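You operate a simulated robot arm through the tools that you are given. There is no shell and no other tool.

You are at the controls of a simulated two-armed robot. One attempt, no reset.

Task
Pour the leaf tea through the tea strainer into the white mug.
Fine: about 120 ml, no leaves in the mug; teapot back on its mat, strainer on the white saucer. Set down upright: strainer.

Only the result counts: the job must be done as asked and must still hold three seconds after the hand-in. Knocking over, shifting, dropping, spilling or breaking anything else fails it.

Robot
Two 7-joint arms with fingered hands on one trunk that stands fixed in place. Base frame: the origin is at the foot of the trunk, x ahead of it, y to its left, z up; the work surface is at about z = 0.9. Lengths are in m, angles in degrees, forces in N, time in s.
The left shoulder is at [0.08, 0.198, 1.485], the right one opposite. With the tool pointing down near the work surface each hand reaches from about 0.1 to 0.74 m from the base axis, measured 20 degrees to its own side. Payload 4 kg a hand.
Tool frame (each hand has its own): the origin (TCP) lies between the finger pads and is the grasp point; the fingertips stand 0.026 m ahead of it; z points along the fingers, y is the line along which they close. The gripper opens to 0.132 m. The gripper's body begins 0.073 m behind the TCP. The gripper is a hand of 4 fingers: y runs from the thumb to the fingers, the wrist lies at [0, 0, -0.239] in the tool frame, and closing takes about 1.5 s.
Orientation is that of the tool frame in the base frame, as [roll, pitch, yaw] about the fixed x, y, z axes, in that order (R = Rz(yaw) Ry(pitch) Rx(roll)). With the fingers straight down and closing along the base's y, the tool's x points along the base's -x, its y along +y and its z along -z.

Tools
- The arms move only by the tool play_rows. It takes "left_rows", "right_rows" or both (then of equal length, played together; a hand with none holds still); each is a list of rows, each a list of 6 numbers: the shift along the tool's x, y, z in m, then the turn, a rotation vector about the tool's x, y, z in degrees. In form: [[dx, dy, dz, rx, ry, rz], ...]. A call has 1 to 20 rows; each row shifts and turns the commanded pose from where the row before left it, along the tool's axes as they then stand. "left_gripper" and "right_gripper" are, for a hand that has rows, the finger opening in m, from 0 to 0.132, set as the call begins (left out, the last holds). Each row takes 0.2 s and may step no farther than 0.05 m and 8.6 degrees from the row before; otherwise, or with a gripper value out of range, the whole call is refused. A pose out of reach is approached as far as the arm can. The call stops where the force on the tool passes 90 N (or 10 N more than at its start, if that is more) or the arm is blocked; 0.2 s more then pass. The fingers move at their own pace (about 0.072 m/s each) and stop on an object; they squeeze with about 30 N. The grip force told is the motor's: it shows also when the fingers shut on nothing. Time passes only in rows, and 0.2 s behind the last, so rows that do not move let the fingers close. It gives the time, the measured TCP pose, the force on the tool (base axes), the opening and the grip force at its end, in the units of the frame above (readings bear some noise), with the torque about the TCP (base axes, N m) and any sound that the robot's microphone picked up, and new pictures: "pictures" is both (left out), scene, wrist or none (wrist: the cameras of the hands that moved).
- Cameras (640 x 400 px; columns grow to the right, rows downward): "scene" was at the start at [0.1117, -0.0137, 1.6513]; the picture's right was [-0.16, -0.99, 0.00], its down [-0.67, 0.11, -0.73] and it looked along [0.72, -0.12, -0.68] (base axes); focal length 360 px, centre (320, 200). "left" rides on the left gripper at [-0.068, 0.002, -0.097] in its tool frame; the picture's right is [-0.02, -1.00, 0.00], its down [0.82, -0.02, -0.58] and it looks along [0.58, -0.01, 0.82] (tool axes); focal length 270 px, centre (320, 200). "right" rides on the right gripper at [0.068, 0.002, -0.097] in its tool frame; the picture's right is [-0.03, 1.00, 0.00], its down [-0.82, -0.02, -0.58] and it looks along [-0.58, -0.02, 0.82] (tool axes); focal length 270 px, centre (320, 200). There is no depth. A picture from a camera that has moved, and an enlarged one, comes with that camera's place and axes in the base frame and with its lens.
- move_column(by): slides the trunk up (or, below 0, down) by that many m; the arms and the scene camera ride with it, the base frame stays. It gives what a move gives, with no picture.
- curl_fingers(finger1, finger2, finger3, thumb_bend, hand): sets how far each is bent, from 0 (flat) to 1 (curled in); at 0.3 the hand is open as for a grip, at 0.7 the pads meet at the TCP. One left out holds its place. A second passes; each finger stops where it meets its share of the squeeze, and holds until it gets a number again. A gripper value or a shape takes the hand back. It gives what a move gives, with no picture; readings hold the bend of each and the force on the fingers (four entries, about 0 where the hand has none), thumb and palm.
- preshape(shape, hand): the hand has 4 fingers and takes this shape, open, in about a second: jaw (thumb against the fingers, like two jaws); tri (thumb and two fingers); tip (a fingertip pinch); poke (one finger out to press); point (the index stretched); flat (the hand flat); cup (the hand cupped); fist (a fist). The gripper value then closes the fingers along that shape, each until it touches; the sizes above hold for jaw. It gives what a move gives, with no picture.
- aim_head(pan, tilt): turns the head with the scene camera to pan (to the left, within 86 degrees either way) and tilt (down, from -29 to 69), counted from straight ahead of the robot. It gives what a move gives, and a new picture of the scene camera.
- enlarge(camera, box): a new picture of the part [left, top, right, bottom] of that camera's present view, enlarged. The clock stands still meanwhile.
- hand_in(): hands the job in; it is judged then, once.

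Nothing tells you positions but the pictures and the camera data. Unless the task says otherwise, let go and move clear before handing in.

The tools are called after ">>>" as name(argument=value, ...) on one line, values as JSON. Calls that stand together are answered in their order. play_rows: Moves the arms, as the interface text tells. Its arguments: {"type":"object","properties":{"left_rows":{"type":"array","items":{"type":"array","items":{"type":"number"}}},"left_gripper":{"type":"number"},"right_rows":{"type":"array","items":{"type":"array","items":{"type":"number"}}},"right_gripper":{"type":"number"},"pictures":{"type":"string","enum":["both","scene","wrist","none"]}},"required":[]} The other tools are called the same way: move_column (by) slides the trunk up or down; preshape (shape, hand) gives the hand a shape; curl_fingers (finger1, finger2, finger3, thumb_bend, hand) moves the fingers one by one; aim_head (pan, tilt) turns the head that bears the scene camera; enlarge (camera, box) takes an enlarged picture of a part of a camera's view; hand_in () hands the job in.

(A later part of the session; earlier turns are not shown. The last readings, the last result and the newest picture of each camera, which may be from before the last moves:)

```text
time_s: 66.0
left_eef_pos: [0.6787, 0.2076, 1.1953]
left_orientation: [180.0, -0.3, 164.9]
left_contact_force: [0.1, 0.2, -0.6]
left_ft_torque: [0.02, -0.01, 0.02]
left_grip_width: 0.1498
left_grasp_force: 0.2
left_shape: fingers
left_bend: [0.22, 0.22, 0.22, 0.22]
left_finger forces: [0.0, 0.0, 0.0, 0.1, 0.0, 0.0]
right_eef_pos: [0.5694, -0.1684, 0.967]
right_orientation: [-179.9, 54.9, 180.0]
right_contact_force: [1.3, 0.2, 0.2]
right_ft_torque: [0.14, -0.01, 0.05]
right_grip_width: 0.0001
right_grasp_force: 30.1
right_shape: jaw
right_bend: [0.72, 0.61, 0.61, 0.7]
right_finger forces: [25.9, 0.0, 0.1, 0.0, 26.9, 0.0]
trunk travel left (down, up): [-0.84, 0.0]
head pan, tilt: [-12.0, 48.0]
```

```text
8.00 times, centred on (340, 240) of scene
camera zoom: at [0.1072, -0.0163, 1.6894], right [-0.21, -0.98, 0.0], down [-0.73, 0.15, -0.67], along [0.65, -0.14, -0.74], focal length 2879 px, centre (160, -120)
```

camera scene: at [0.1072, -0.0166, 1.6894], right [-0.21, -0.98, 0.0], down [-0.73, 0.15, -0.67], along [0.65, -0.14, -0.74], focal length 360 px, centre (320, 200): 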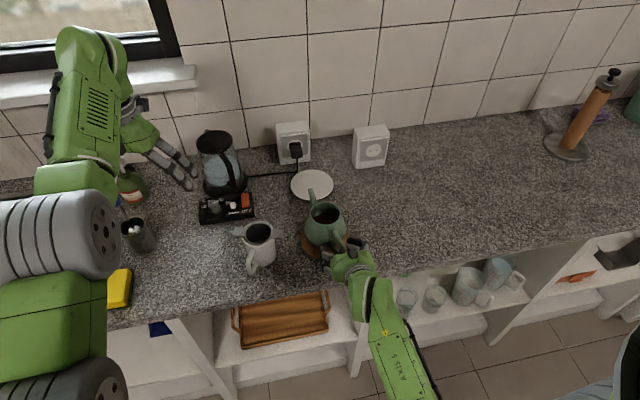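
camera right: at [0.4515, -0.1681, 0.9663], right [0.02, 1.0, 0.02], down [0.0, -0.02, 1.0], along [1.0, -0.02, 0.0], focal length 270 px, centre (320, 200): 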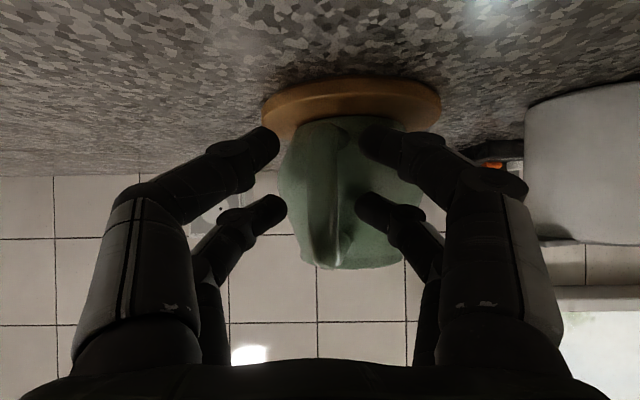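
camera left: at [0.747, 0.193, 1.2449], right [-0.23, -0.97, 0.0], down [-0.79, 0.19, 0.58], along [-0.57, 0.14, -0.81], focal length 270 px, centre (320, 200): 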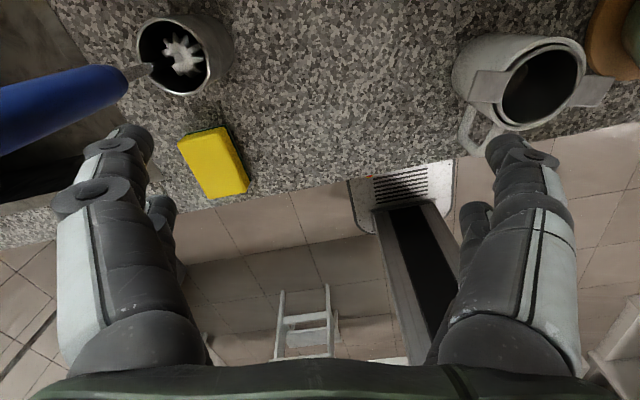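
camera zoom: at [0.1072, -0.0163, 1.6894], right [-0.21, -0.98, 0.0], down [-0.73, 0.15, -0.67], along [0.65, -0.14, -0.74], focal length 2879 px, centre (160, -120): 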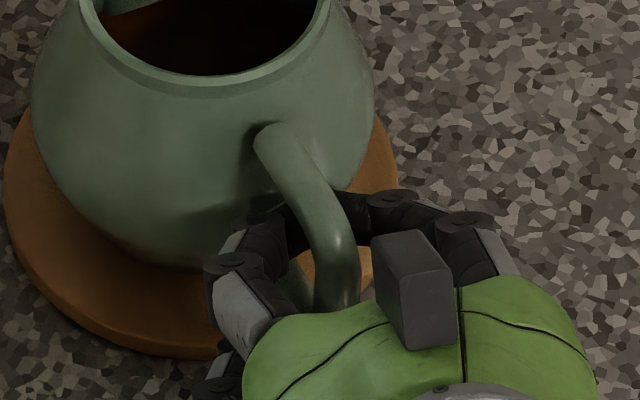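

The lower finger pair clamps the strap. The upper pair has hooked through the loop, which should stop the pot from rotating nose-down. I'll try a small lift.

>>> play_rows(right_rows=[[-0.0033, 0, -0.0023, 0, 0, 0], [-0.0033, 0, -0.0023, 0, 0, 0], [-0.0033, 0, -0.0023, 0, 0, 0], [0, 0, 0, 0, 0, 0], [0, 0, 0, 0, 0, 0]])

>>> enlarge(camera="scene", box=[250, 170, 410, 300])

>>> enlarge(camera="right", box=[180, 60, 460, 280])

```text
time_s: 67.2
left_eef_pos: [0.6807, 0.2079, 1.1945]
left_orientation: [179.9, -0.2, 165.0]
left_contact_force: [-0.3, 0.1, -0.2]
left_ft_torque: [0.02, 0.0, 0.0]
left_grip_width: 0.1495
left_grasp_force: 0.2
left_shape: fingers
left_bend: [0.22, 0.22, 0.22, 0.22]
left_finger forces: [0.0, 0.1, 0.0, 0.0, 0.0, 0.0]
right_eef_pos: [0.5691, -0.1686, 0.9784]
right_orientation: [-179.7, 54.9, 180.0]
right_contact_force: [2.0, 0.4, -2.3]
right_ft_torque: [0.07, -0.01, 0.05]
right_grip_width: 0.0001
right_grasp_force: 30.1
right_shape: jaw
right_bend: [0.72, 0.61, 0.61, 0.7]
right_finger forces: [24.1, 0.0, 0.0, 0.0, 26.8, 0.0]
trunk travel left (down, up): [-0.84, 0.0]
head pan, tilt: [-12.0, 48.0]
camera scene: at [0.1081, -0.0165, 1.6893], right [-0.21, -0.98, 0.0], down [-0.73, 0.15, -0.67], along [0.65, -0.14, -0.74], focal length 360 px, centre (320, 200)
camera right: at [0.4521, -0.1678, 0.9772], right [0.02, 1.0, 0.02], down [0.0, -0.02, 1.0], along [1.0, -0.02, 0.0], focal length 270 px, centre (320, 200)
```

scene: 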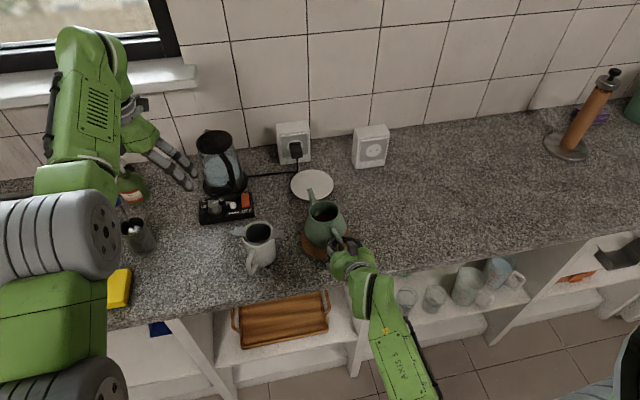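
right: 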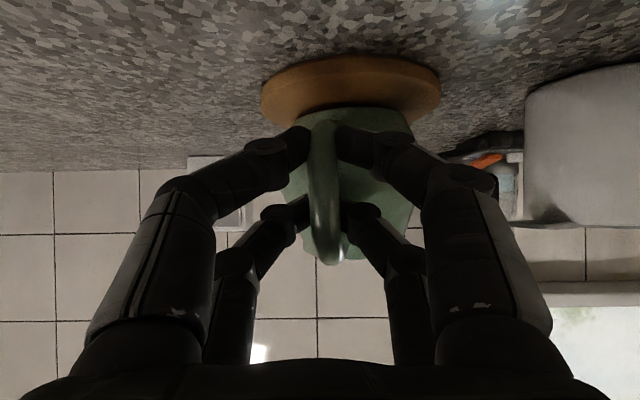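

```text
3.08 times, centred on (330, 235) of scene
camera zoom: at [0.1081, -0.0165, 1.6893], right [-0.21, -0.98, 0.0], down [-0.73, 0.15, -0.67], along [0.65, -0.14, -0.74], focal length 1107 px, centre (289, 92)
```

zoom: 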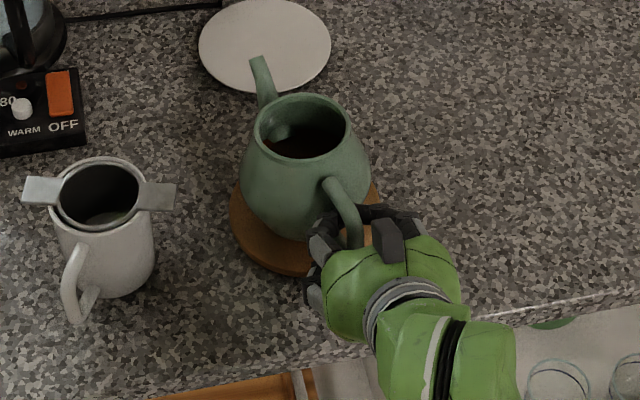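

```text
1.82 times, centred on (320, 170) of right
camera zoom: at [0.4521, -0.1678, 0.9772], right [0.02, 1.0, 0.02], down [0.0, -0.02, 1.0], along [1.0, -0.02, 0.0], focal length 491 px, centre (320, 254)
```

zoom: 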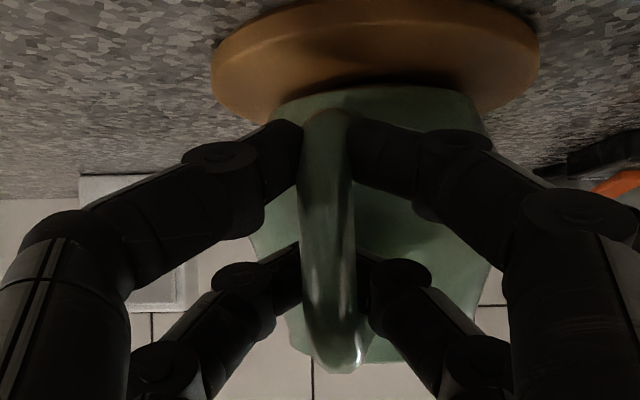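

The pot pivots nose-down in this grip because only the lower pair clamps it. I'll set it back, reopen, back off about 1 cm with a flatter hand so both pairs clamp the strap, and regrip.

>>> play_rows(right_rows=[[0.0033, 0, 0.0023, 0, 0, 0], [0.0033, 0, 0.0023, 0, 0, 0], [0.0033, 0, 0.0023, 0, 0, 0], [0, 0, 0, 0, 0, 0]], pictures="none")

>>> play_rows(right_rows=[[0, 0, 0, 0, 0, 0], [0, 0, 0, 0, 0, 0], [0, 0, 0, 0, 0, 0], [0, 0, 0, 0, 0, 0]], right_gripper=0.06, pictures="none")

>>> play_rows(right_rows=[[0, 0, -0.006, 0, 0, 0], [0, 0, -0.005, 0, 0, 0], [0, 0, 0, 0, -3.5, 0], [0, 0, 0, 0, -3.5, 0], [0, 0, 0, 0, 0, 0]])

>>> enlarge(camera="scene", box=[250, 170, 410, 300])

>>> enlarge(camera="right", box=[180, 60, 460, 280])

```text
time_s: 68.2
left_eef_pos: [0.6792, 0.2076, 1.1954]
left_orientation: [179.9, -0.3, 165.0]
left_contact_force: [0.0, -0.8, -0.8]
left_ft_torque: [0.0, 0.0, 0.0]
left_grip_width: 0.1494
left_grasp_force: 0.0
left_shape: fingers
left_bend: [0.22, 0.22, 0.22, 0.22]
left_finger forces: [0.0, 0.0, 0.1, 0.0, 0.0, 0.0]
right_eef_pos: [0.5696, -0.1695, 0.9687]
right_orientation: [-179.7, 55.1, 180.0]
right_contact_force: [-2.6, -0.2, 2.6]
right_ft_torque: [0.06, 0.08, 0.06]
right_grip_width: 0.0
right_grasp_force: 29.8
right_shape: jaw
right_bend: [0.72, 0.61, 0.61, 0.7]
right_finger forces: [26.7, 0.1, 0.0, 0.1, 29.6, 0.0]
trunk travel left (down, up): [-0.84, 0.0]
head pan, tilt: [-12.0, 48.0]
```

```text
time_s: 69.2
left_eef_pos: [0.6805, 0.2075, 1.1951]
left_orientation: [179.9, -0.3, 165.0]
left_contact_force: [0.5, 1.0, -0.1]
left_ft_torque: [0.01, -0.01, 0.01]
left_grip_width: 0.1493
left_grasp_force: 0.1
left_shape: fingers
left_bend: [0.22, 0.22, 0.22, 0.22]
left_finger forces: [0.0, 0.0, 0.0, 0.0, 0.0, 0.1]
right_eef_pos: [0.5696, -0.1685, 0.9656]
right_orientation: [-179.8, 54.9, 180.0]
right_contact_force: [-0.2, -0.1, -0.1]
right_ft_torque: [0.02, -0.04, -0.04]
right_grip_width: 0.0595
right_grasp_force: 0.0
right_shape: jaw
right_bend: [0.73, 0.73, 0.73, 0.7]
right_finger forces: [0.0, 0.1, 0.0, 0.1, 0.0, 0.0]
trunk travel left (down, up): [-0.84, 0.0]
head pan, tilt: [-12.0, 48.0]
```

```text
time_s: 70.5
left_eef_pos: [0.679, 0.208, 1.1948]
left_orientation: [179.9, -0.2, 165.0]
left_contact_force: [1.2, -0.4, 0.2]
left_ft_torque: [-0.01, -0.03, 0.01]
left_grip_width: 0.1496
left_grasp_force: 0.0
left_shape: fingers
left_bend: [0.22, 0.22, 0.22, 0.22]
left_finger forces: [0.0, 0.0, 0.0, 0.0, 0.0, 0.0]
right_eef_pos: [0.5611, -0.1696, 0.9748]
right_orientation: [-179.8, 62.1, 180.0]
right_contact_force: [-0.2, 0.3, -1.0]
right_ft_torque: [0.02, 0.0, 0.0]
right_grip_width: 0.0595
right_grasp_force: 0.1
right_shape: jaw
right_bend: [0.73, 0.73, 0.73, 0.7]
right_finger forces: [0.0, 0.1, 0.0, 0.1, 0.1, 0.1]
trunk travel left (down, up): [-0.84, 0.0]
head pan, tilt: [-12.0, 48.0]
camera scene: at [0.1068, -0.0166, 1.6894], right [-0.21, -0.98, 0.0], down [-0.73, 0.15, -0.67], along [0.65, -0.14, -0.74], focal length 360 px, centre (320, 200)
camera right: at [0.4439, -0.168, 0.9581], right [0.01, 1.0, 0.02], down [-0.13, -0.02, 0.99], along [0.99, -0.02, 0.13], focal length 270 px, centre (320, 200)
```

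scene: 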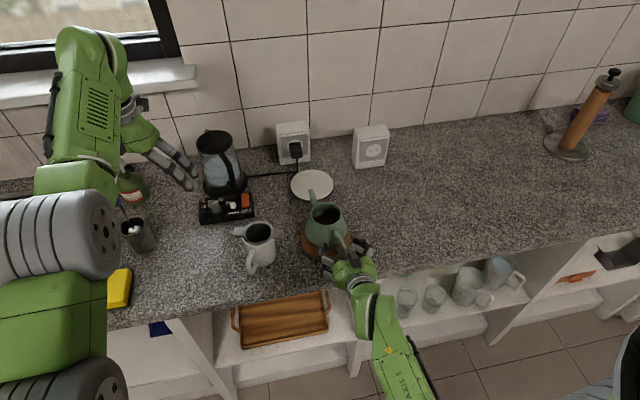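
right: 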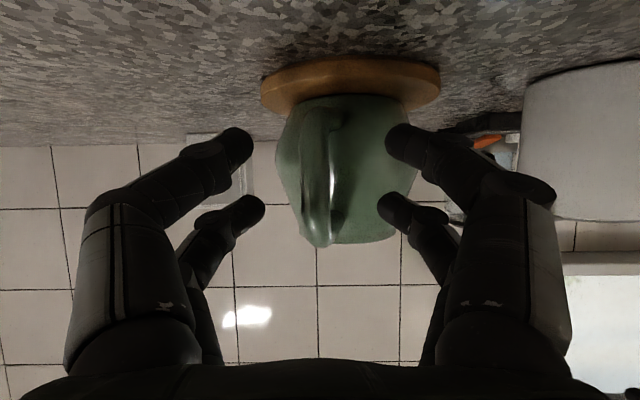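

```text
3.08 times, centred on (330, 235) of scene
camera zoom: at [0.1068, -0.0166, 1.6894], right [-0.21, -0.98, 0.0], down [-0.73, 0.15, -0.67], along [0.65, -0.14, -0.74], focal length 1107 px, centre (289, 92)
```

zoom: 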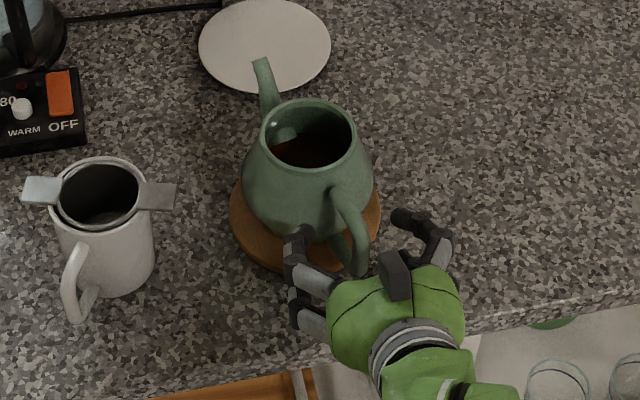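

```text
1.82 times, centred on (320, 170) of right
camera zoom: at [0.4439, -0.168, 0.9581], right [0.01, 1.0, 0.02], down [-0.13, -0.02, 0.99], along [0.99, -0.02, 0.13], focal length 491 px, centre (320, 254)
```

zoom: 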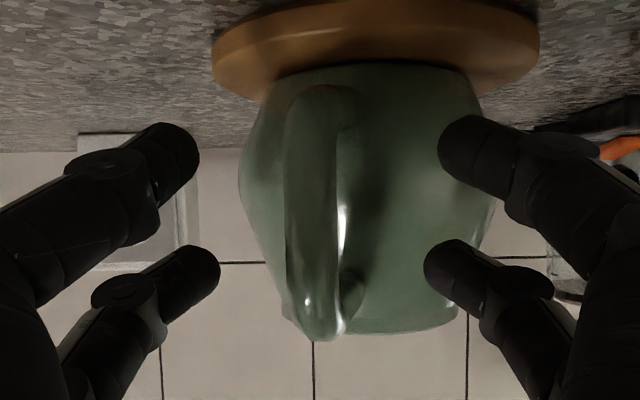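

Now the hand is flatter at 28°. I'll lower 7 mm, shift 2 mm right to centre, and close on the strap.

>>> play_rows(right_rows=[[0.0031, -0.001, 0.0016, 0, 0, 0], [0.0031, -0.001, 0.0017, 0, 0, 0], [0, 0, 0, 0, 0, 0]], pictures="none")

>>> play_rows(right_rows=[[0, 0, 0, 0, 0, 0], [0, 0, 0, 0, 0, 0], [0, 0, 0, 0, 0, 0], [0, 0, 0, 0, 0, 0], [0, 0, 0, 0, 0, 0]], right_gripper=0.0, pictures="none")

>>> enlarge(camera="right", box=[240, 90, 400, 260])

>>> enlarge(camera="scene", box=[300, 205, 380, 275])

```text
time_s: 71.2
left_eef_pos: [0.6797, 0.2077, 1.1942]
left_orientation: [180.0, -0.3, 165.1]
left_contact_force: [0.1, -0.1, 0.2]
left_ft_torque: [0.0, 0.01, 0.03]
left_grip_width: 0.1496
left_grasp_force: 0.0
left_shape: fingers
left_bend: [0.22, 0.22, 0.22, 0.22]
left_finger forces: [0.0, 0.1, 0.1, 0.1, 0.0, 0.1]
right_eef_pos: [0.5605, -0.1709, 0.9659]
right_orientation: [-179.7, 62.0, 180.0]
right_contact_force: [0.0, -0.1, 0.3]
right_ft_torque: [0.01, -0.01, -0.01]
right_grip_width: 0.0596
right_grasp_force: 0.0
right_shape: jaw
right_bend: [0.73, 0.73, 0.73, 0.7]
right_finger forces: [0.0, 0.1, 0.0, 0.0, 0.0, 0.1]
trunk travel left (down, up): [-0.84, 0.0]
head pan, tilt: [-12.0, 48.0]
```

```text
time_s: 72.5
left_eef_pos: [0.6791, 0.2081, 1.1952]
left_orientation: [179.9, -0.3, 165.0]
left_contact_force: [0.0, 0.0, -0.2]
left_ft_torque: [-0.01, 0.04, 0.02]
left_grip_width: 0.1497
left_grasp_force: 0.0
left_shape: fingers
left_bend: [0.22, 0.22, 0.22, 0.22]
left_finger forces: [0.0, 0.1, 0.1, 0.0, 0.1, 0.1]
right_eef_pos: [0.5608, -0.1715, 0.9649]
right_orientation: [-179.7, 61.9, -180.0]
right_contact_force: [0.7, 1.1, 0.1]
right_ft_torque: [0.13, 0.02, 0.11]
right_grip_width: 0.0
right_grasp_force: 30.2
right_shape: jaw
right_bend: [0.72, 0.61, 0.61, 0.7]
right_finger forces: [25.4, 0.0, 0.0, 0.0, 24.2, 0.0]
trunk travel left (down, up): [-0.84, 0.0]
head pan, tilt: [-12.0, 48.0]
```

```text
2.35 times, centred on (320, 175) of right
camera zoom: at [0.4442, -0.1699, 0.9506], right [0.01, 1.0, 0.02], down [-0.13, -0.02, 0.99], along [0.99, -0.02, 0.13], focal length 636 px, centre (320, 259)
```

zoom: 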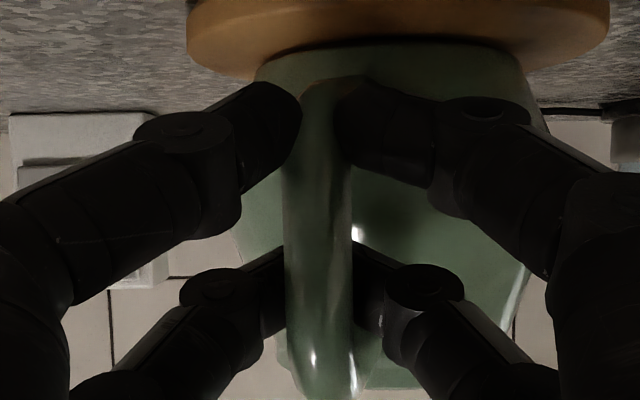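

```text
5.71 times, centred on (340, 240) of scene
camera zoom: at [0.1071, -0.0164, 1.6894], right [-0.21, -0.98, 0.0], down [-0.73, 0.15, -0.67], along [0.65, -0.14, -0.74], focal length 2057 px, centre (206, -29)
```

zoom: 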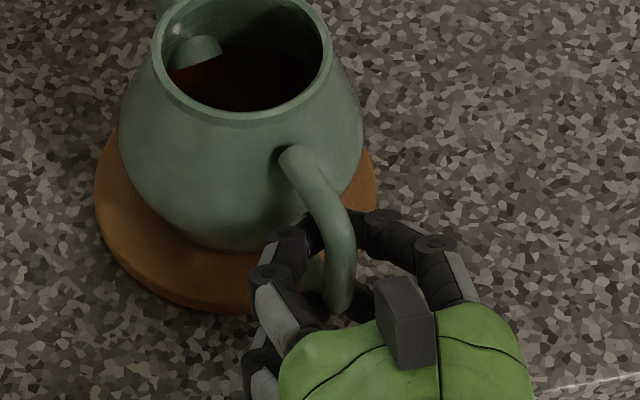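

The upper pair again passes inside the loop: the strap leans inward toward the bottom, so a flatter hand is needed. I'll reopen, back off 3 cm and flatten the hand further, checking reach.

>>> play_rows(right_rows=[[0, 0, 0, 0, 0, 0], [0, 0, 0, 0, 0, 0], [0, 0, 0, 0, 0, 0], [0, 0, 0, 0, 0, 0], [0, 0, -0.01, 0, 0, 0], [0, 0, -0.02, 0, 0, 0], [0, 0, 0, 0, 0, 0]], right_gripper=0.07, pictures="none")

>>> play_rows(right_rows=[[0, 0, 0, 0, -6, 0], [0, 0, 0, 0, 0, 0]], pictures="none")

>>> play_rows(right_rows=[[0, 0, 0, 0, -6, 0], [0, 0, 0, 0, 0, 0]])

>>> enlarge(camera="right", box=[180, 60, 460, 280])

>>> enlarge(camera="scene", box=[300, 205, 380, 275])

```text
time_s: 74.0
left_eef_pos: [0.6793, 0.2081, 1.1957]
left_orientation: [179.8, -0.3, 165.1]
left_contact_force: [-0.4, 0.1, 0.0]
left_ft_torque: [0.03, 0.0, 0.01]
left_grip_width: 0.1495
left_grasp_force: 0.1
left_shape: fingers
left_bend: [0.22, 0.22, 0.22, 0.22]
left_finger forces: [0.1, 0.0, 0.0, 0.0, 0.0, 0.1]
right_eef_pos: [0.5339, -0.1716, 0.9794]
right_orientation: [-179.8, 61.8, -180.0]
right_contact_force: [0.0, -0.2, 0.3]
right_ft_torque: [0.01, -0.01, 0.01]
right_grip_width: 0.0693
right_grasp_force: 0.1
right_shape: jaw
right_bend: [0.72, 0.72, 0.72, 0.7]
right_finger forces: [0.0, 0.0, 0.0, 0.0, 0.0, 0.1]
trunk travel left (down, up): [-0.84, 0.0]
head pan, tilt: [-12.0, 48.0]
```

```text
time_s: 74.7
left_eef_pos: [0.6792, 0.2075, 1.1957]
left_orientation: [179.9, -0.3, 164.9]
left_contact_force: [-0.2, -0.1, -0.2]
left_ft_torque: [0.02, 0.0, -0.03]
left_grip_width: 0.1494
left_grasp_force: 0.1
left_shape: fingers
left_bend: [0.22, 0.22, 0.22, 0.22]
left_finger forces: [0.0, 0.0, 0.1, 0.0, 0.0, 0.0]
right_eef_pos: [0.5341, -0.1719, 0.9796]
right_orientation: [-179.6, 68.0, -179.9]
right_contact_force: [-0.5, 1.2, 0.0]
right_ft_torque: [0.0, -0.01, 0.02]
right_grip_width: 0.0695
right_grasp_force: 0.1
right_shape: jaw
right_bend: [0.72, 0.72, 0.72, 0.7]
right_finger forces: [0.0, 0.0, 0.0, 0.0, 0.0, 0.0]
trunk travel left (down, up): [-0.84, 0.0]
head pan, tilt: [-12.0, 48.0]
```

```text
time_s: 75.2
left_eef_pos: [0.679, 0.2075, 1.1959]
left_orientation: [179.9, -0.3, 164.9]
left_contact_force: [0.2, 0.0, 0.4]
left_ft_torque: [-0.06, -0.02, 0.01]
left_grip_width: 0.1497
left_grasp_force: 0.0
left_shape: fingers
left_bend: [0.22, 0.22, 0.22, 0.22]
left_finger forces: [0.0, 0.0, 0.0, 0.0, 0.1, 0.0]
right_eef_pos: [0.5327, -0.1713, 0.9798]
right_orientation: [-179.6, 74.1, -179.8]
right_contact_force: [0.2, 0.2, -0.6]
right_ft_torque: [0.0, -0.04, 0.02]
right_grip_width: 0.0694
right_grasp_force: 0.0
right_shape: jaw
right_bend: [0.72, 0.72, 0.72, 0.7]
right_finger forces: [0.0, 0.0, 0.1, 0.1, 0.1, 0.0]
trunk travel left (down, up): [-0.84, 0.0]
head pan, tilt: [-12.0, 48.0]
camera scene: at [0.1066, -0.0167, 1.6894], right [-0.21, -0.98, 0.0], down [-0.73, 0.15, -0.67], along [0.65, -0.14, -0.74], focal length 360 px, centre (320, 200)
camera right: at [0.423, -0.1706, 0.9407], right [0.01, 1.0, 0.02], down [-0.33, -0.02, 0.94], along [0.94, -0.02, 0.33], focal length 270 px, centre (320, 200)
```

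scene: 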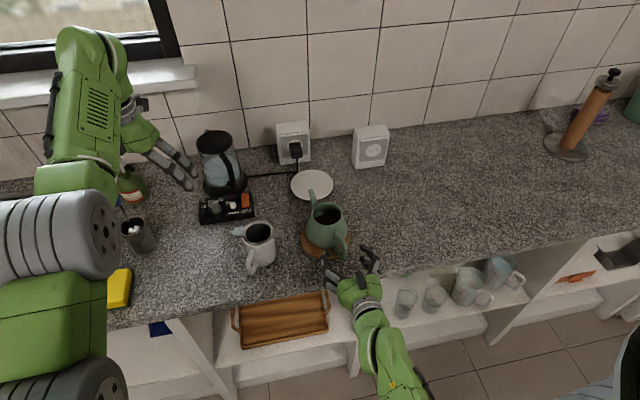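
right: 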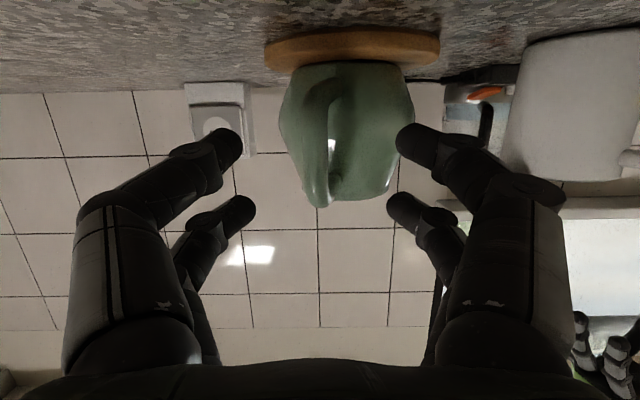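

```text
1.82 times, centred on (320, 170) of right
camera zoom: at [0.423, -0.1706, 0.9407], right [0.01, 1.0, 0.02], down [-0.33, -0.02, 0.94], along [0.94, -0.02, 0.33], focal length 491 px, centre (320, 254)
```

zoom: 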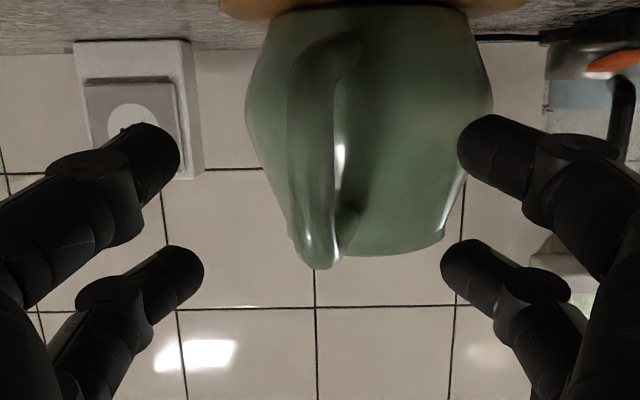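

```text
5.71 times, centred on (340, 240) of scene
camera zoom: at [0.1066, -0.0167, 1.6894], right [-0.21, -0.98, 0.0], down [-0.73, 0.15, -0.67], along [0.65, -0.14, -0.74], focal length 2057 px, centre (206, -29)
```

zoom: 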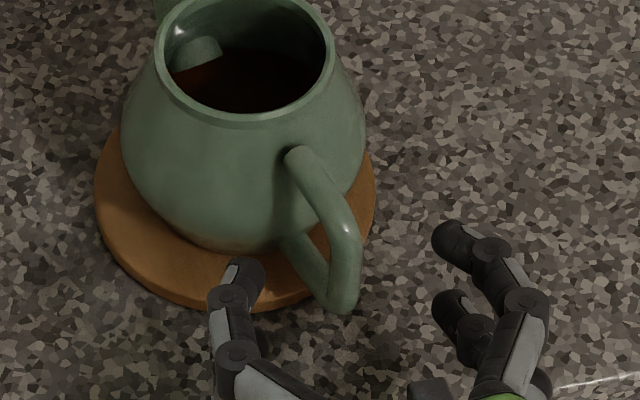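

The handle is now clear: the strap is nearly vertical at x≈0.560, z≈0.955–1.0, and the hand is at 16°, which suits it. I'll move in so the TCP is on the strap and close.

>>> play_rows(right_rows=[[-0.0009, -0.001, 0.014, 0, 0, 0], [-0.0009, -0.001, 0.014, 0, 0, 0], [0, 0, 0, 0, 0, 0]], pictures="none")

>>> enlarge(camera="right", box=[180, 60, 460, 280])

>>> play_rows(right_rows=[[0, 0, 0, 0, 0, 0], [0, 0, 0, 0, 0, 0], [0, 0, 0, 0, 0, 0], [0, 0, 0, 0, 0, 0], [0, 0, 0, 0, 0, 0]], right_gripper=0.0, pictures="none")

>>> enlarge(camera="right", box=[180, 60, 460, 280])

>>> enlarge(camera="scene", box=[300, 205, 380, 275])

```text
time_s: 76.0
left_eef_pos: [0.6799, 0.2065, 1.1961]
left_orientation: [179.9, -0.3, 165.0]
left_contact_force: [-0.1, -0.9, -0.2]
left_ft_torque: [0.07, -0.01, -0.03]
left_grip_width: 0.1494
left_grasp_force: 0.0
left_shape: fingers
left_bend: [0.22, 0.22, 0.22, 0.22]
left_finger forces: [0.0, 0.0, 0.0, 0.0, 0.1, 0.0]
right_eef_pos: [0.5616, -0.1741, 0.9753]
right_orientation: [-179.6, 74.0, -179.8]
right_contact_force: [0.7, 0.8, -0.7]
right_ft_torque: [0.02, 0.03, 0.0]
right_grip_width: 0.0695
right_grasp_force: 0.1
right_shape: jaw
right_bend: [0.72, 0.72, 0.72, 0.7]
right_finger forces: [0.0, 0.0, 0.0, 0.1, 0.0, 0.0]
trunk travel left (down, up): [-0.84, 0.0]
head pan, tilt: [-12.0, 48.0]
```

```text
1.82 times, centred on (320, 170) of right
camera zoom: at [0.4503, -0.1722, 0.9355], right [0.01, 1.0, 0.02], down [-0.33, -0.02, 0.94], along [0.94, -0.02, 0.33], focal length 491 px, centre (320, 254)
```

zoom: 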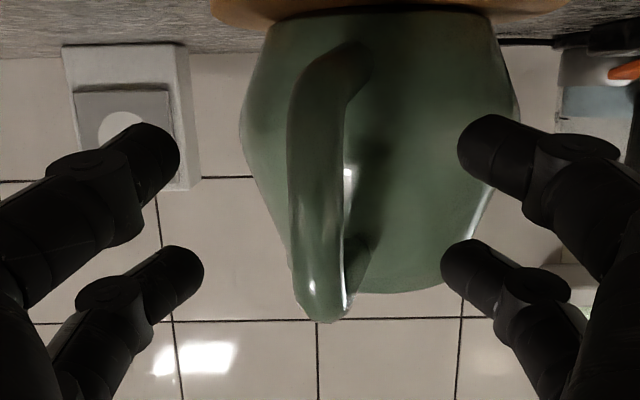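

```text
time_s: 77.2
left_eef_pos: [0.6809, 0.2073, 1.1949]
left_orientation: [179.8, -0.3, 165.1]
left_contact_force: [0.0, -0.6, 0.3]
left_ft_torque: [0.05, 0.0, -0.02]
left_grip_width: 0.1495
left_grasp_force: 0.0
left_shape: fingers
left_bend: [0.22, 0.22, 0.22, 0.22]
left_finger forces: [0.0, 0.0, 0.1, 0.0, 0.0, 0.0]
right_eef_pos: [0.5619, -0.1725, 0.9746]
right_orientation: [-179.6, 73.9, -179.7]
right_contact_force: [1.5, 1.3, 0.7]
right_ft_torque: [-0.01, -0.07, 0.13]
right_grip_width: 0.004
right_grasp_force: 30.3
right_shape: jaw
right_bend: [0.7, 0.72, 0.7, 0.72]
right_finger forces: [22.7, 25.4, 22.6, 0.1, 23.8, 0.0]
trunk travel left (down, up): [-0.84, 0.0]
head pan, tilt: [-12.0, 48.0]
```

```text
1.82 times, centred on (320, 170) of right
camera zoom: at [0.4507, -0.172, 0.9351], right [0.01, 1.0, 0.02], down [-0.33, -0.02, 0.94], along [0.94, -0.02, 0.33], focal length 491 px, centre (320, 254)
```

zoom: 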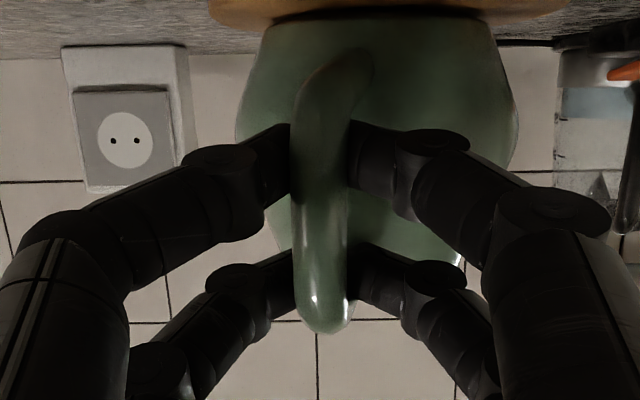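

```text
5.71 times, centred on (340, 240) of scene
camera zoom: at [0.1078, -0.0163, 1.6893], right [-0.21, -0.98, 0.0], down [-0.73, 0.15, -0.67], along [0.65, -0.14, -0.74], focal length 2057 px, centre (206, -29)
```

zoom: 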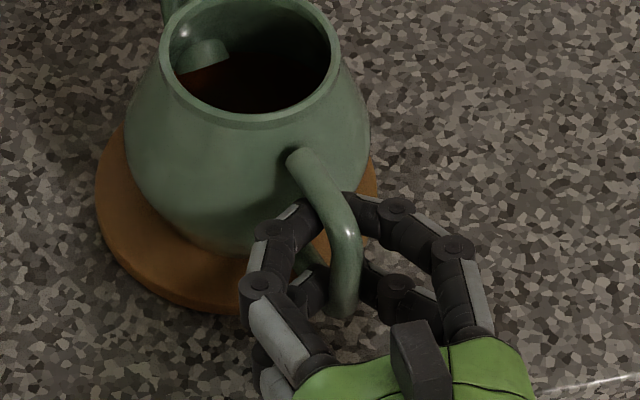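

All four fingers now clamp the strap at about 23 N each. I'll do a small test lift.

>>> play_rows(right_rows=[[-0.0048, 0, -0.0014, 0, 0, 0], [-0.0048, 0, -0.0014, 0, 0, 0], [-0.0048, 0, -0.0014, 0, 0, 0], [0, 0, 0, 0, 0, 0], [0, 0, 0, 0, 0, 0]])

>>> enlarge(camera="scene", box=[250, 170, 410, 300])

>>> enlarge(camera="right", box=[180, 60, 460, 280])

```text
time_s: 78.5
left_eef_pos: [0.6792, 0.2088, 1.1945]
left_orientation: [179.9, -0.3, 165.0]
left_contact_force: [0.2, -0.2, 0.7]
left_ft_torque: [0.03, 0.0, 0.0]
left_grip_width: 0.1495
left_grasp_force: 0.0
left_shape: fingers
left_bend: [0.22, 0.22, 0.22, 0.22]
left_finger forces: [0.1, 0.0, 0.0, 0.1, 0.0, 0.1]
right_eef_pos: [0.5621, -0.173, 0.9883]
right_orientation: [-179.6, 73.9, -179.8]
right_contact_force: [1.2, 0.7, -3.2]
right_ft_torque: [-0.01, 0.13, 0.12]
right_grip_width: 0.0035
right_grasp_force: 30.6
right_shape: jaw
right_bend: [0.71, 0.72, 0.71, 0.74]
right_finger forces: [22.7, 26.8, 20.8, 0.0, 19.2, 0.0]
trunk travel left (down, up): [-0.84, 0.0]
head pan, tilt: [-12.0, 48.0]
camera scene: at [0.108, -0.0165, 1.6893], right [-0.21, -0.98, 0.0], down [-0.73, 0.15, -0.67], along [0.65, -0.14, -0.74], focal length 360 px, centre (320, 200)
camera right: at [0.4514, -0.1728, 0.9492], right [0.01, 1.0, 0.02], down [-0.33, -0.02, 0.94], along [0.94, -0.02, 0.33], focal length 270 px, centre (320, 200)
```

scene: 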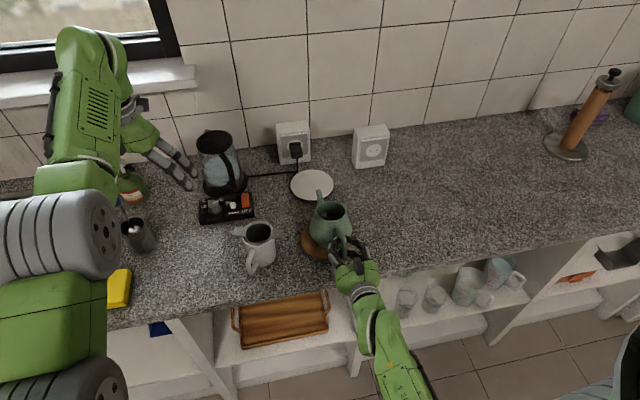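
right: 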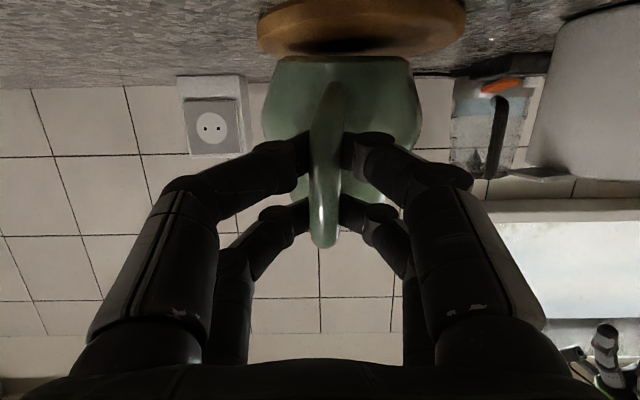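

```text
3.08 times, centred on (330, 235) of scene
camera zoom: at [0.108, -0.0165, 1.6893], right [-0.21, -0.98, 0.0], down [-0.73, 0.15, -0.67], along [0.65, -0.14, -0.74], focal length 1107 px, centre (289, 92)
```

zoom: 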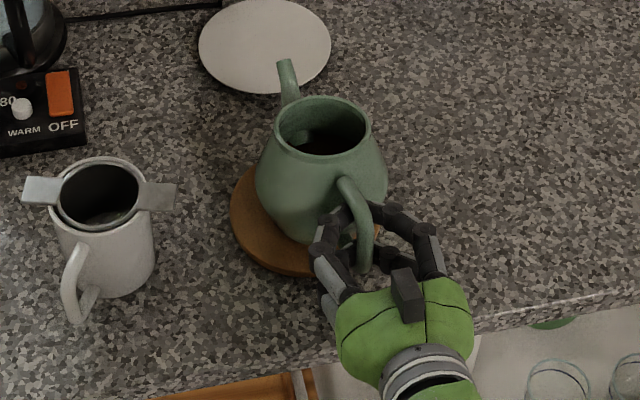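

```text
1.82 times, centred on (320, 170) of right
camera zoom: at [0.4514, -0.1728, 0.9492], right [0.01, 1.0, 0.02], down [-0.33, -0.02, 0.94], along [0.94, -0.02, 0.33], focal length 491 px, centre (320, 254)
```

zoom: 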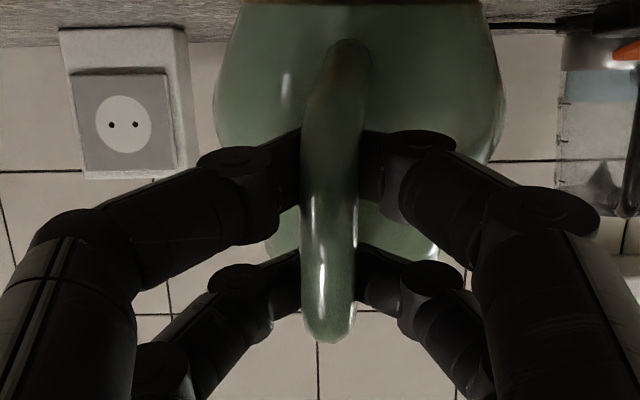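

The pot is rising and has yawed in the grip to line up with the hand. I'll lift a bit more and watch for nose-down sag.

>>> play_rows(right_rows=[[-0.0048, 0, -0.0014, 0, 0, 0], [-0.0048, 0, -0.0014, 0, 0, 0], [0, 0, 0, 0, 0, 0], [0, 0, 0, 0, 0, 0]])

>>> enlarge(camera="scene", box=[250, 170, 410, 300])

>>> enlarge(camera="left", box=[400, 0, 640, 200])

```text
time_s: 79.5
left_eef_pos: [0.6793, 0.2076, 1.1943]
left_orientation: [179.9, -0.3, 164.9]
left_contact_force: [0.0, 0.1, -0.9]
left_ft_torque: [-0.01, 0.02, -0.01]
left_grip_width: 0.1495
left_grasp_force: 0.1
left_shape: fingers
left_bend: [0.22, 0.22, 0.22, 0.22]
left_finger forces: [0.0, 0.0, 0.0, 0.1, 0.0, 0.1]
right_eef_pos: [0.5604, -0.1737, 0.9991]
right_orientation: [-179.6, 73.8, -179.8]
right_contact_force: [0.1, -0.1, -6.0]
right_ft_torque: [-0.07, 0.44, -0.02]
right_grip_width: 0.0025
right_grasp_force: 29.9
right_shape: jaw
right_bend: [0.71, 0.72, 0.71, 0.74]
right_finger forces: [0.1, 25.2, 24.6, 0.0, 0.1, 0.0]
trunk travel left (down, up): [-0.84, 0.0]
head pan, tilt: [-12.0, 48.0]
camera scene: at [0.1082, -0.0168, 1.6893], right [-0.21, -0.98, 0.0], down [-0.73, 0.15, -0.67], along [0.65, -0.14, -0.74], focal length 360 px, centre (320, 200)
camera right: at [0.4506, -0.1728, 0.959], right [0.01, 1.0, 0.02], down [-0.33, -0.02, 0.94], along [0.94, -0.02, 0.33], focal length 270 px, centre (320, 200)
```

scene: 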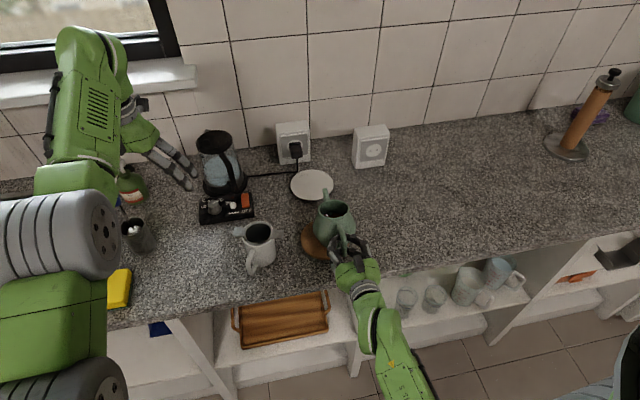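
right: 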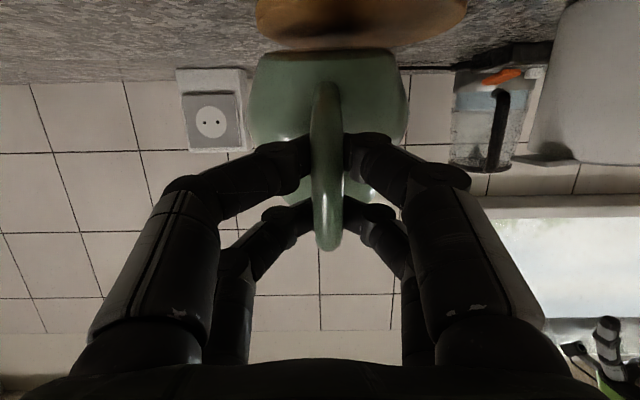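

```text
3.08 times, centred on (330, 235) of scene
camera zoom: at [0.1082, -0.0168, 1.6893], right [-0.21, -0.98, 0.0], down [-0.73, 0.15, -0.67], along [0.65, -0.14, -0.74], focal length 1107 px, centre (289, 92)
```

zoom: 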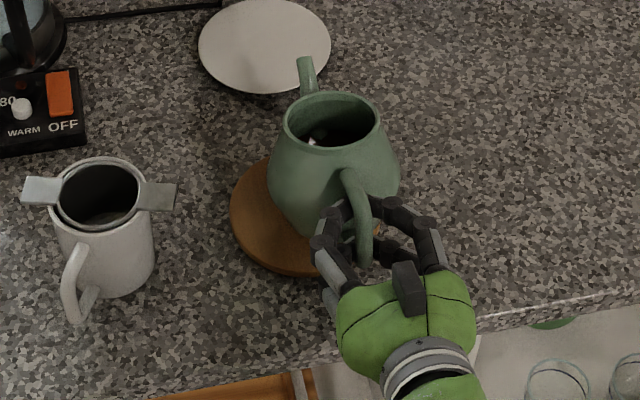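

```text
2.00 times, centred on (520, 100) of left
camera zoom: at [0.7477, 0.1925, 1.2895], right [-0.23, -0.97, 0.0], down [-0.79, 0.19, 0.58], along [-0.57, 0.14, -0.81], focal length 541 px, centre (-80, 400)
```

zoom: 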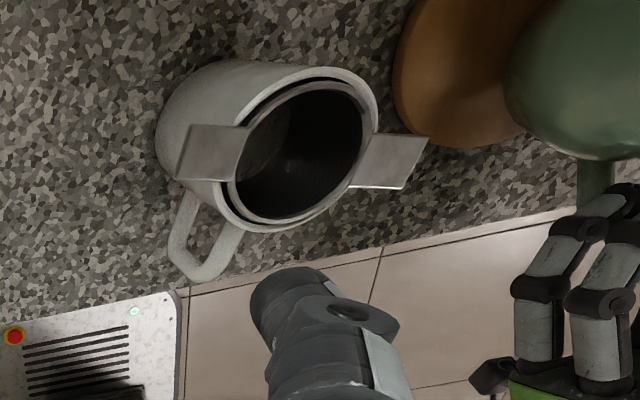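

The pot sagged about 17° nose-down and the lower finger pair lost contact, which is too much. I'll lower it straight back onto the mat before any tea can run out.

>>> play_rows(right_rows=[[0.0048, 0, 0.0014, 0, 0, 0], [0.0048, 0, 0.0014, 0, 0, 0], [0.0048, 0, 0.0014, 0, 0, 0], [0.0048, 0, 0.0014, 0, 0, 0], [0.0048, 0, 0.0014, 0, 0, 0], [0, 0, 0, 0, 0, 0]])

>>> enlarge(camera="scene", box=[250, 170, 410, 300])

>>> enlarge(camera="right", box=[180, 60, 460, 280])

```text
time_s: 80.8
left_eef_pos: [0.6747, 0.2081, 1.1984]
left_orientation: [179.9, 0.0, 165.0]
left_contact_force: [0.1, -0.6, 0.4]
left_ft_torque: [-0.03, -0.01, -0.03]
left_grip_width: 0.1495
left_grasp_force: 0.0
left_shape: fingers
left_bend: [0.22, 0.22, 0.22, 0.22]
left_finger forces: [0.1, 0.0, 0.0, 0.0, 0.0, 0.0]
right_eef_pos: [0.5568, -0.1734, 0.9795]
right_orientation: [-179.2, 74.5, -179.4]
right_contact_force: [-16.1, -0.2, 20.1]
right_ft_torque: [0.02, -1.72, -0.05]
right_grip_width: 0.0036
right_grasp_force: 29.5
right_shape: jaw
right_bend: [0.7, 0.73, 0.72, 0.74]
right_finger forces: [139.4, 46.8, 55.5, 0.1, 0.1, 0.1]
trunk travel left (down, up): [-0.84, 0.0]
head pan, tilt: [-12.0, 48.0]
camera scene: at [0.0985, -0.0159, 1.6901], right [-0.21, -0.98, 0.0], down [-0.72, 0.15, -0.67], along [0.66, -0.14, -0.74], focal length 360 px, centre (320, 200)
camera right: at [0.4472, -0.1721, 0.9385], right [0.01, 1.0, 0.02], down [-0.34, -0.02, 0.94], along [0.94, -0.02, 0.34], focal length 270 px, centre (320, 200)
```

scene: 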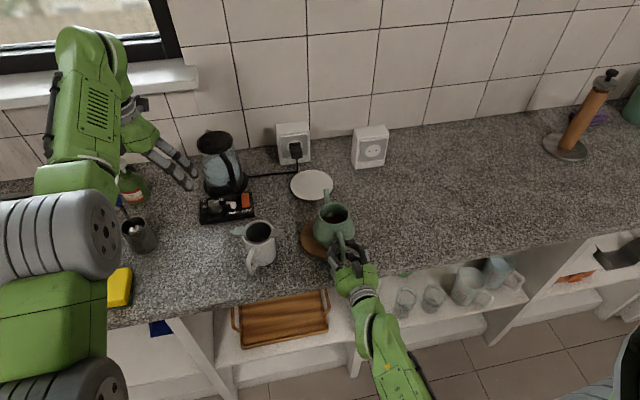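
right: 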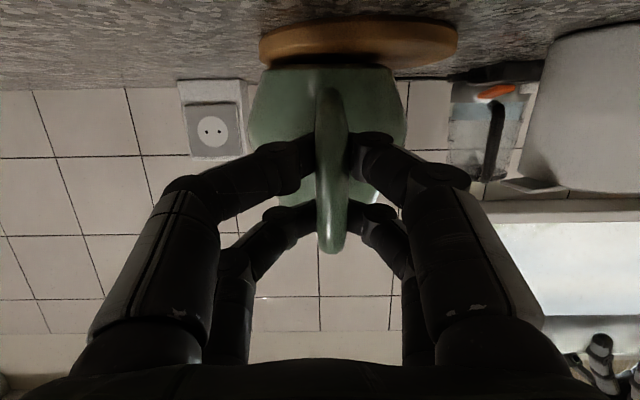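

```text
3.08 times, centred on (330, 235) of scene
camera zoom: at [0.0985, -0.0159, 1.6901], right [-0.21, -0.98, 0.0], down [-0.72, 0.15, -0.67], along [0.66, -0.14, -0.74], focal length 1107 px, centre (289, 92)
```

zoom: 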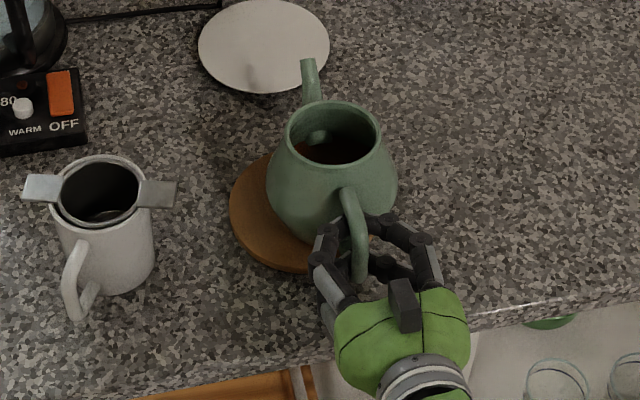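

```text
1.82 times, centred on (320, 170) of right
camera zoom: at [0.4472, -0.1721, 0.9385], right [0.01, 1.0, 0.02], down [-0.34, -0.02, 0.94], along [0.94, -0.02, 0.34], focal length 491 px, centre (320, 254)
```

zoom: 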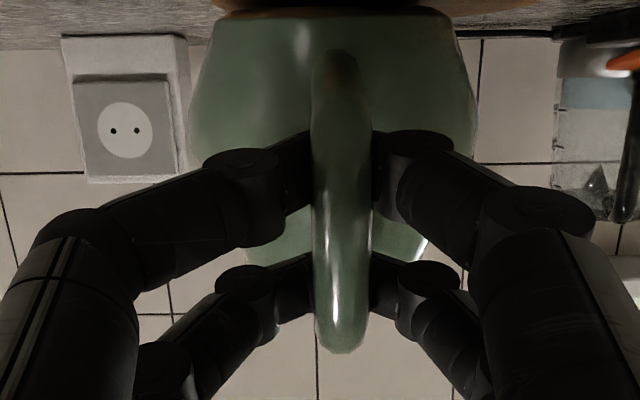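

There's a jam: 20 N upward with the pot already touching down. I'll relieve it by raising a few millimetres and check the forces.

>>> play_rows(right_rows=[[-0.0029, 0, -0.0008, 0, 0, 0], [0, 0, 0, 0, 0, 0]], pictures="none")

>>> play_rows(right_rows=[[-0.0029, 0, -0.0008, 0, 0, 0], [0, 0, 0, 0, 0, 0]])

>>> enlarge(camera="right", box=[180, 0, 460, 220])

```text
time_s: 81.5
left_eef_pos: [0.6746, 0.2074, 1.1978]
left_orientation: [179.9, 0.0, 165.0]
left_contact_force: [-0.6, 0.1, 0.7]
left_ft_torque: [-0.01, 0.01, 0.0]
left_grip_width: 0.1494
left_grasp_force: 0.1
left_shape: fingers
left_bend: [0.22, 0.22, 0.22, 0.22]
left_finger forces: [0.0, 0.0, 0.0, 0.1, 0.0, 0.0]
right_eef_pos: [0.5585, -0.1732, 0.9801]
right_orientation: [-179.6, 74.2, -179.8]
right_contact_force: [-11.9, -1.8, 17.5]
right_ft_torque: [0.03, -1.49, -0.14]
right_grip_width: 0.0031
right_grasp_force: 29.5
right_shape: jaw
right_bend: [0.7, 0.73, 0.72, 0.74]
right_finger forces: [132.2, 47.3, 51.1, 0.0, 0.0, 0.0]
trunk travel left (down, up): [-0.84, 0.0]
head pan, tilt: [-12.0, 48.0]
```

```text
time_s: 82.0
left_eef_pos: [0.6769, 0.2088, 1.1965]
left_orientation: [179.9, 0.0, 165.2]
left_contact_force: [0.3, -0.2, 0.6]
left_ft_torque: [-0.01, 0.0, 0.0]
left_grip_width: 0.1498
left_grasp_force: 0.0
left_shape: fingers
left_bend: [0.22, 0.22, 0.22, 0.22]
left_finger forces: [0.1, 0.1, 0.1, 0.0, 0.0, 0.0]
right_eef_pos: [0.5592, -0.1736, 0.9814]
right_orientation: [-179.6, 73.9, -179.9]
right_contact_force: [-10.0, -0.4, 11.2]
right_ft_torque: [0.0, -0.84, -0.07]
right_grip_width: 0.0033
right_grasp_force: 30.0
right_shape: jaw
right_bend: [0.7, 0.73, 0.72, 0.74]
right_finger forces: [123.7, 45.7, 50.3, 0.0, 0.0, 0.0]
trunk travel left (down, up): [-0.84, 0.0]
head pan, tilt: [-12.0, 48.0]
camera scene: at [0.1022, -0.0163, 1.6897], right [-0.21, -0.98, 0.0], down [-0.72, 0.15, -0.67], along [0.66, -0.14, -0.74], focal length 360 px, centre (320, 200)
camera right: at [0.4481, -0.1721, 0.9419], right [0.01, 1.0, 0.02], down [-0.33, -0.02, 0.94], along [0.94, -0.02, 0.33], focal length 270 px, centre (320, 200)
```

scene: 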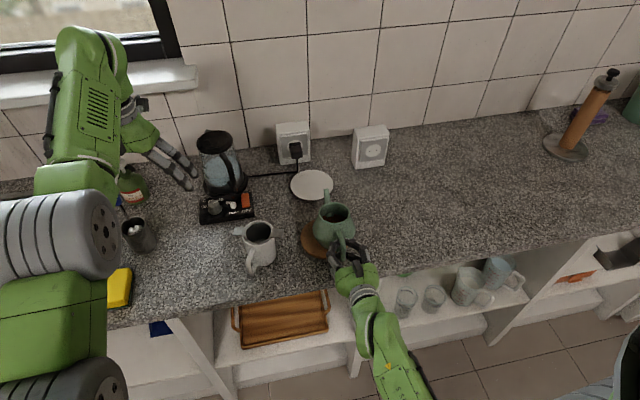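
right: 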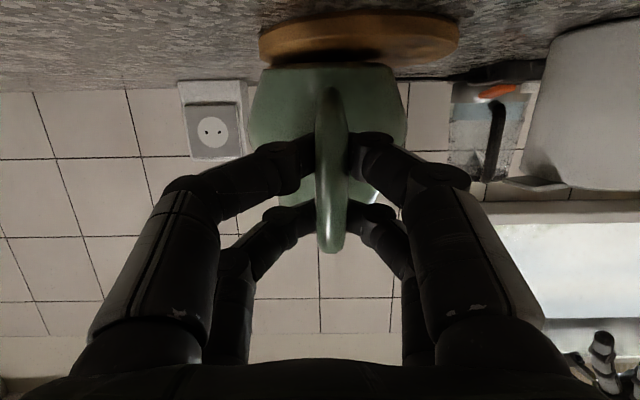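

```text
1.82 times, centred on (320, 110) of right
camera zoom: at [0.4481, -0.1721, 0.9419], right [0.01, 1.0, 0.02], down [-0.33, -0.02, 0.94], along [0.94, -0.02, 0.33], focal length 491 px, centre (320, 364)
```

zoom: 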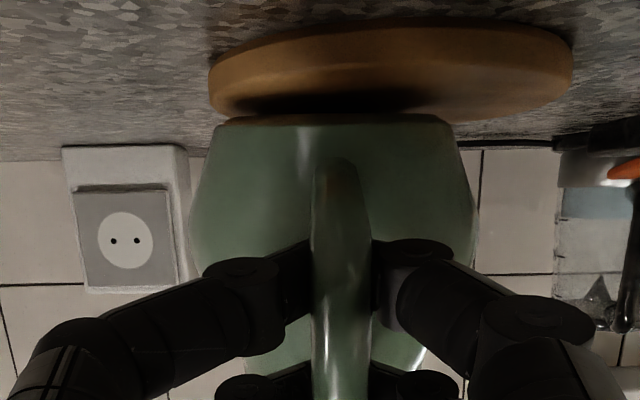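

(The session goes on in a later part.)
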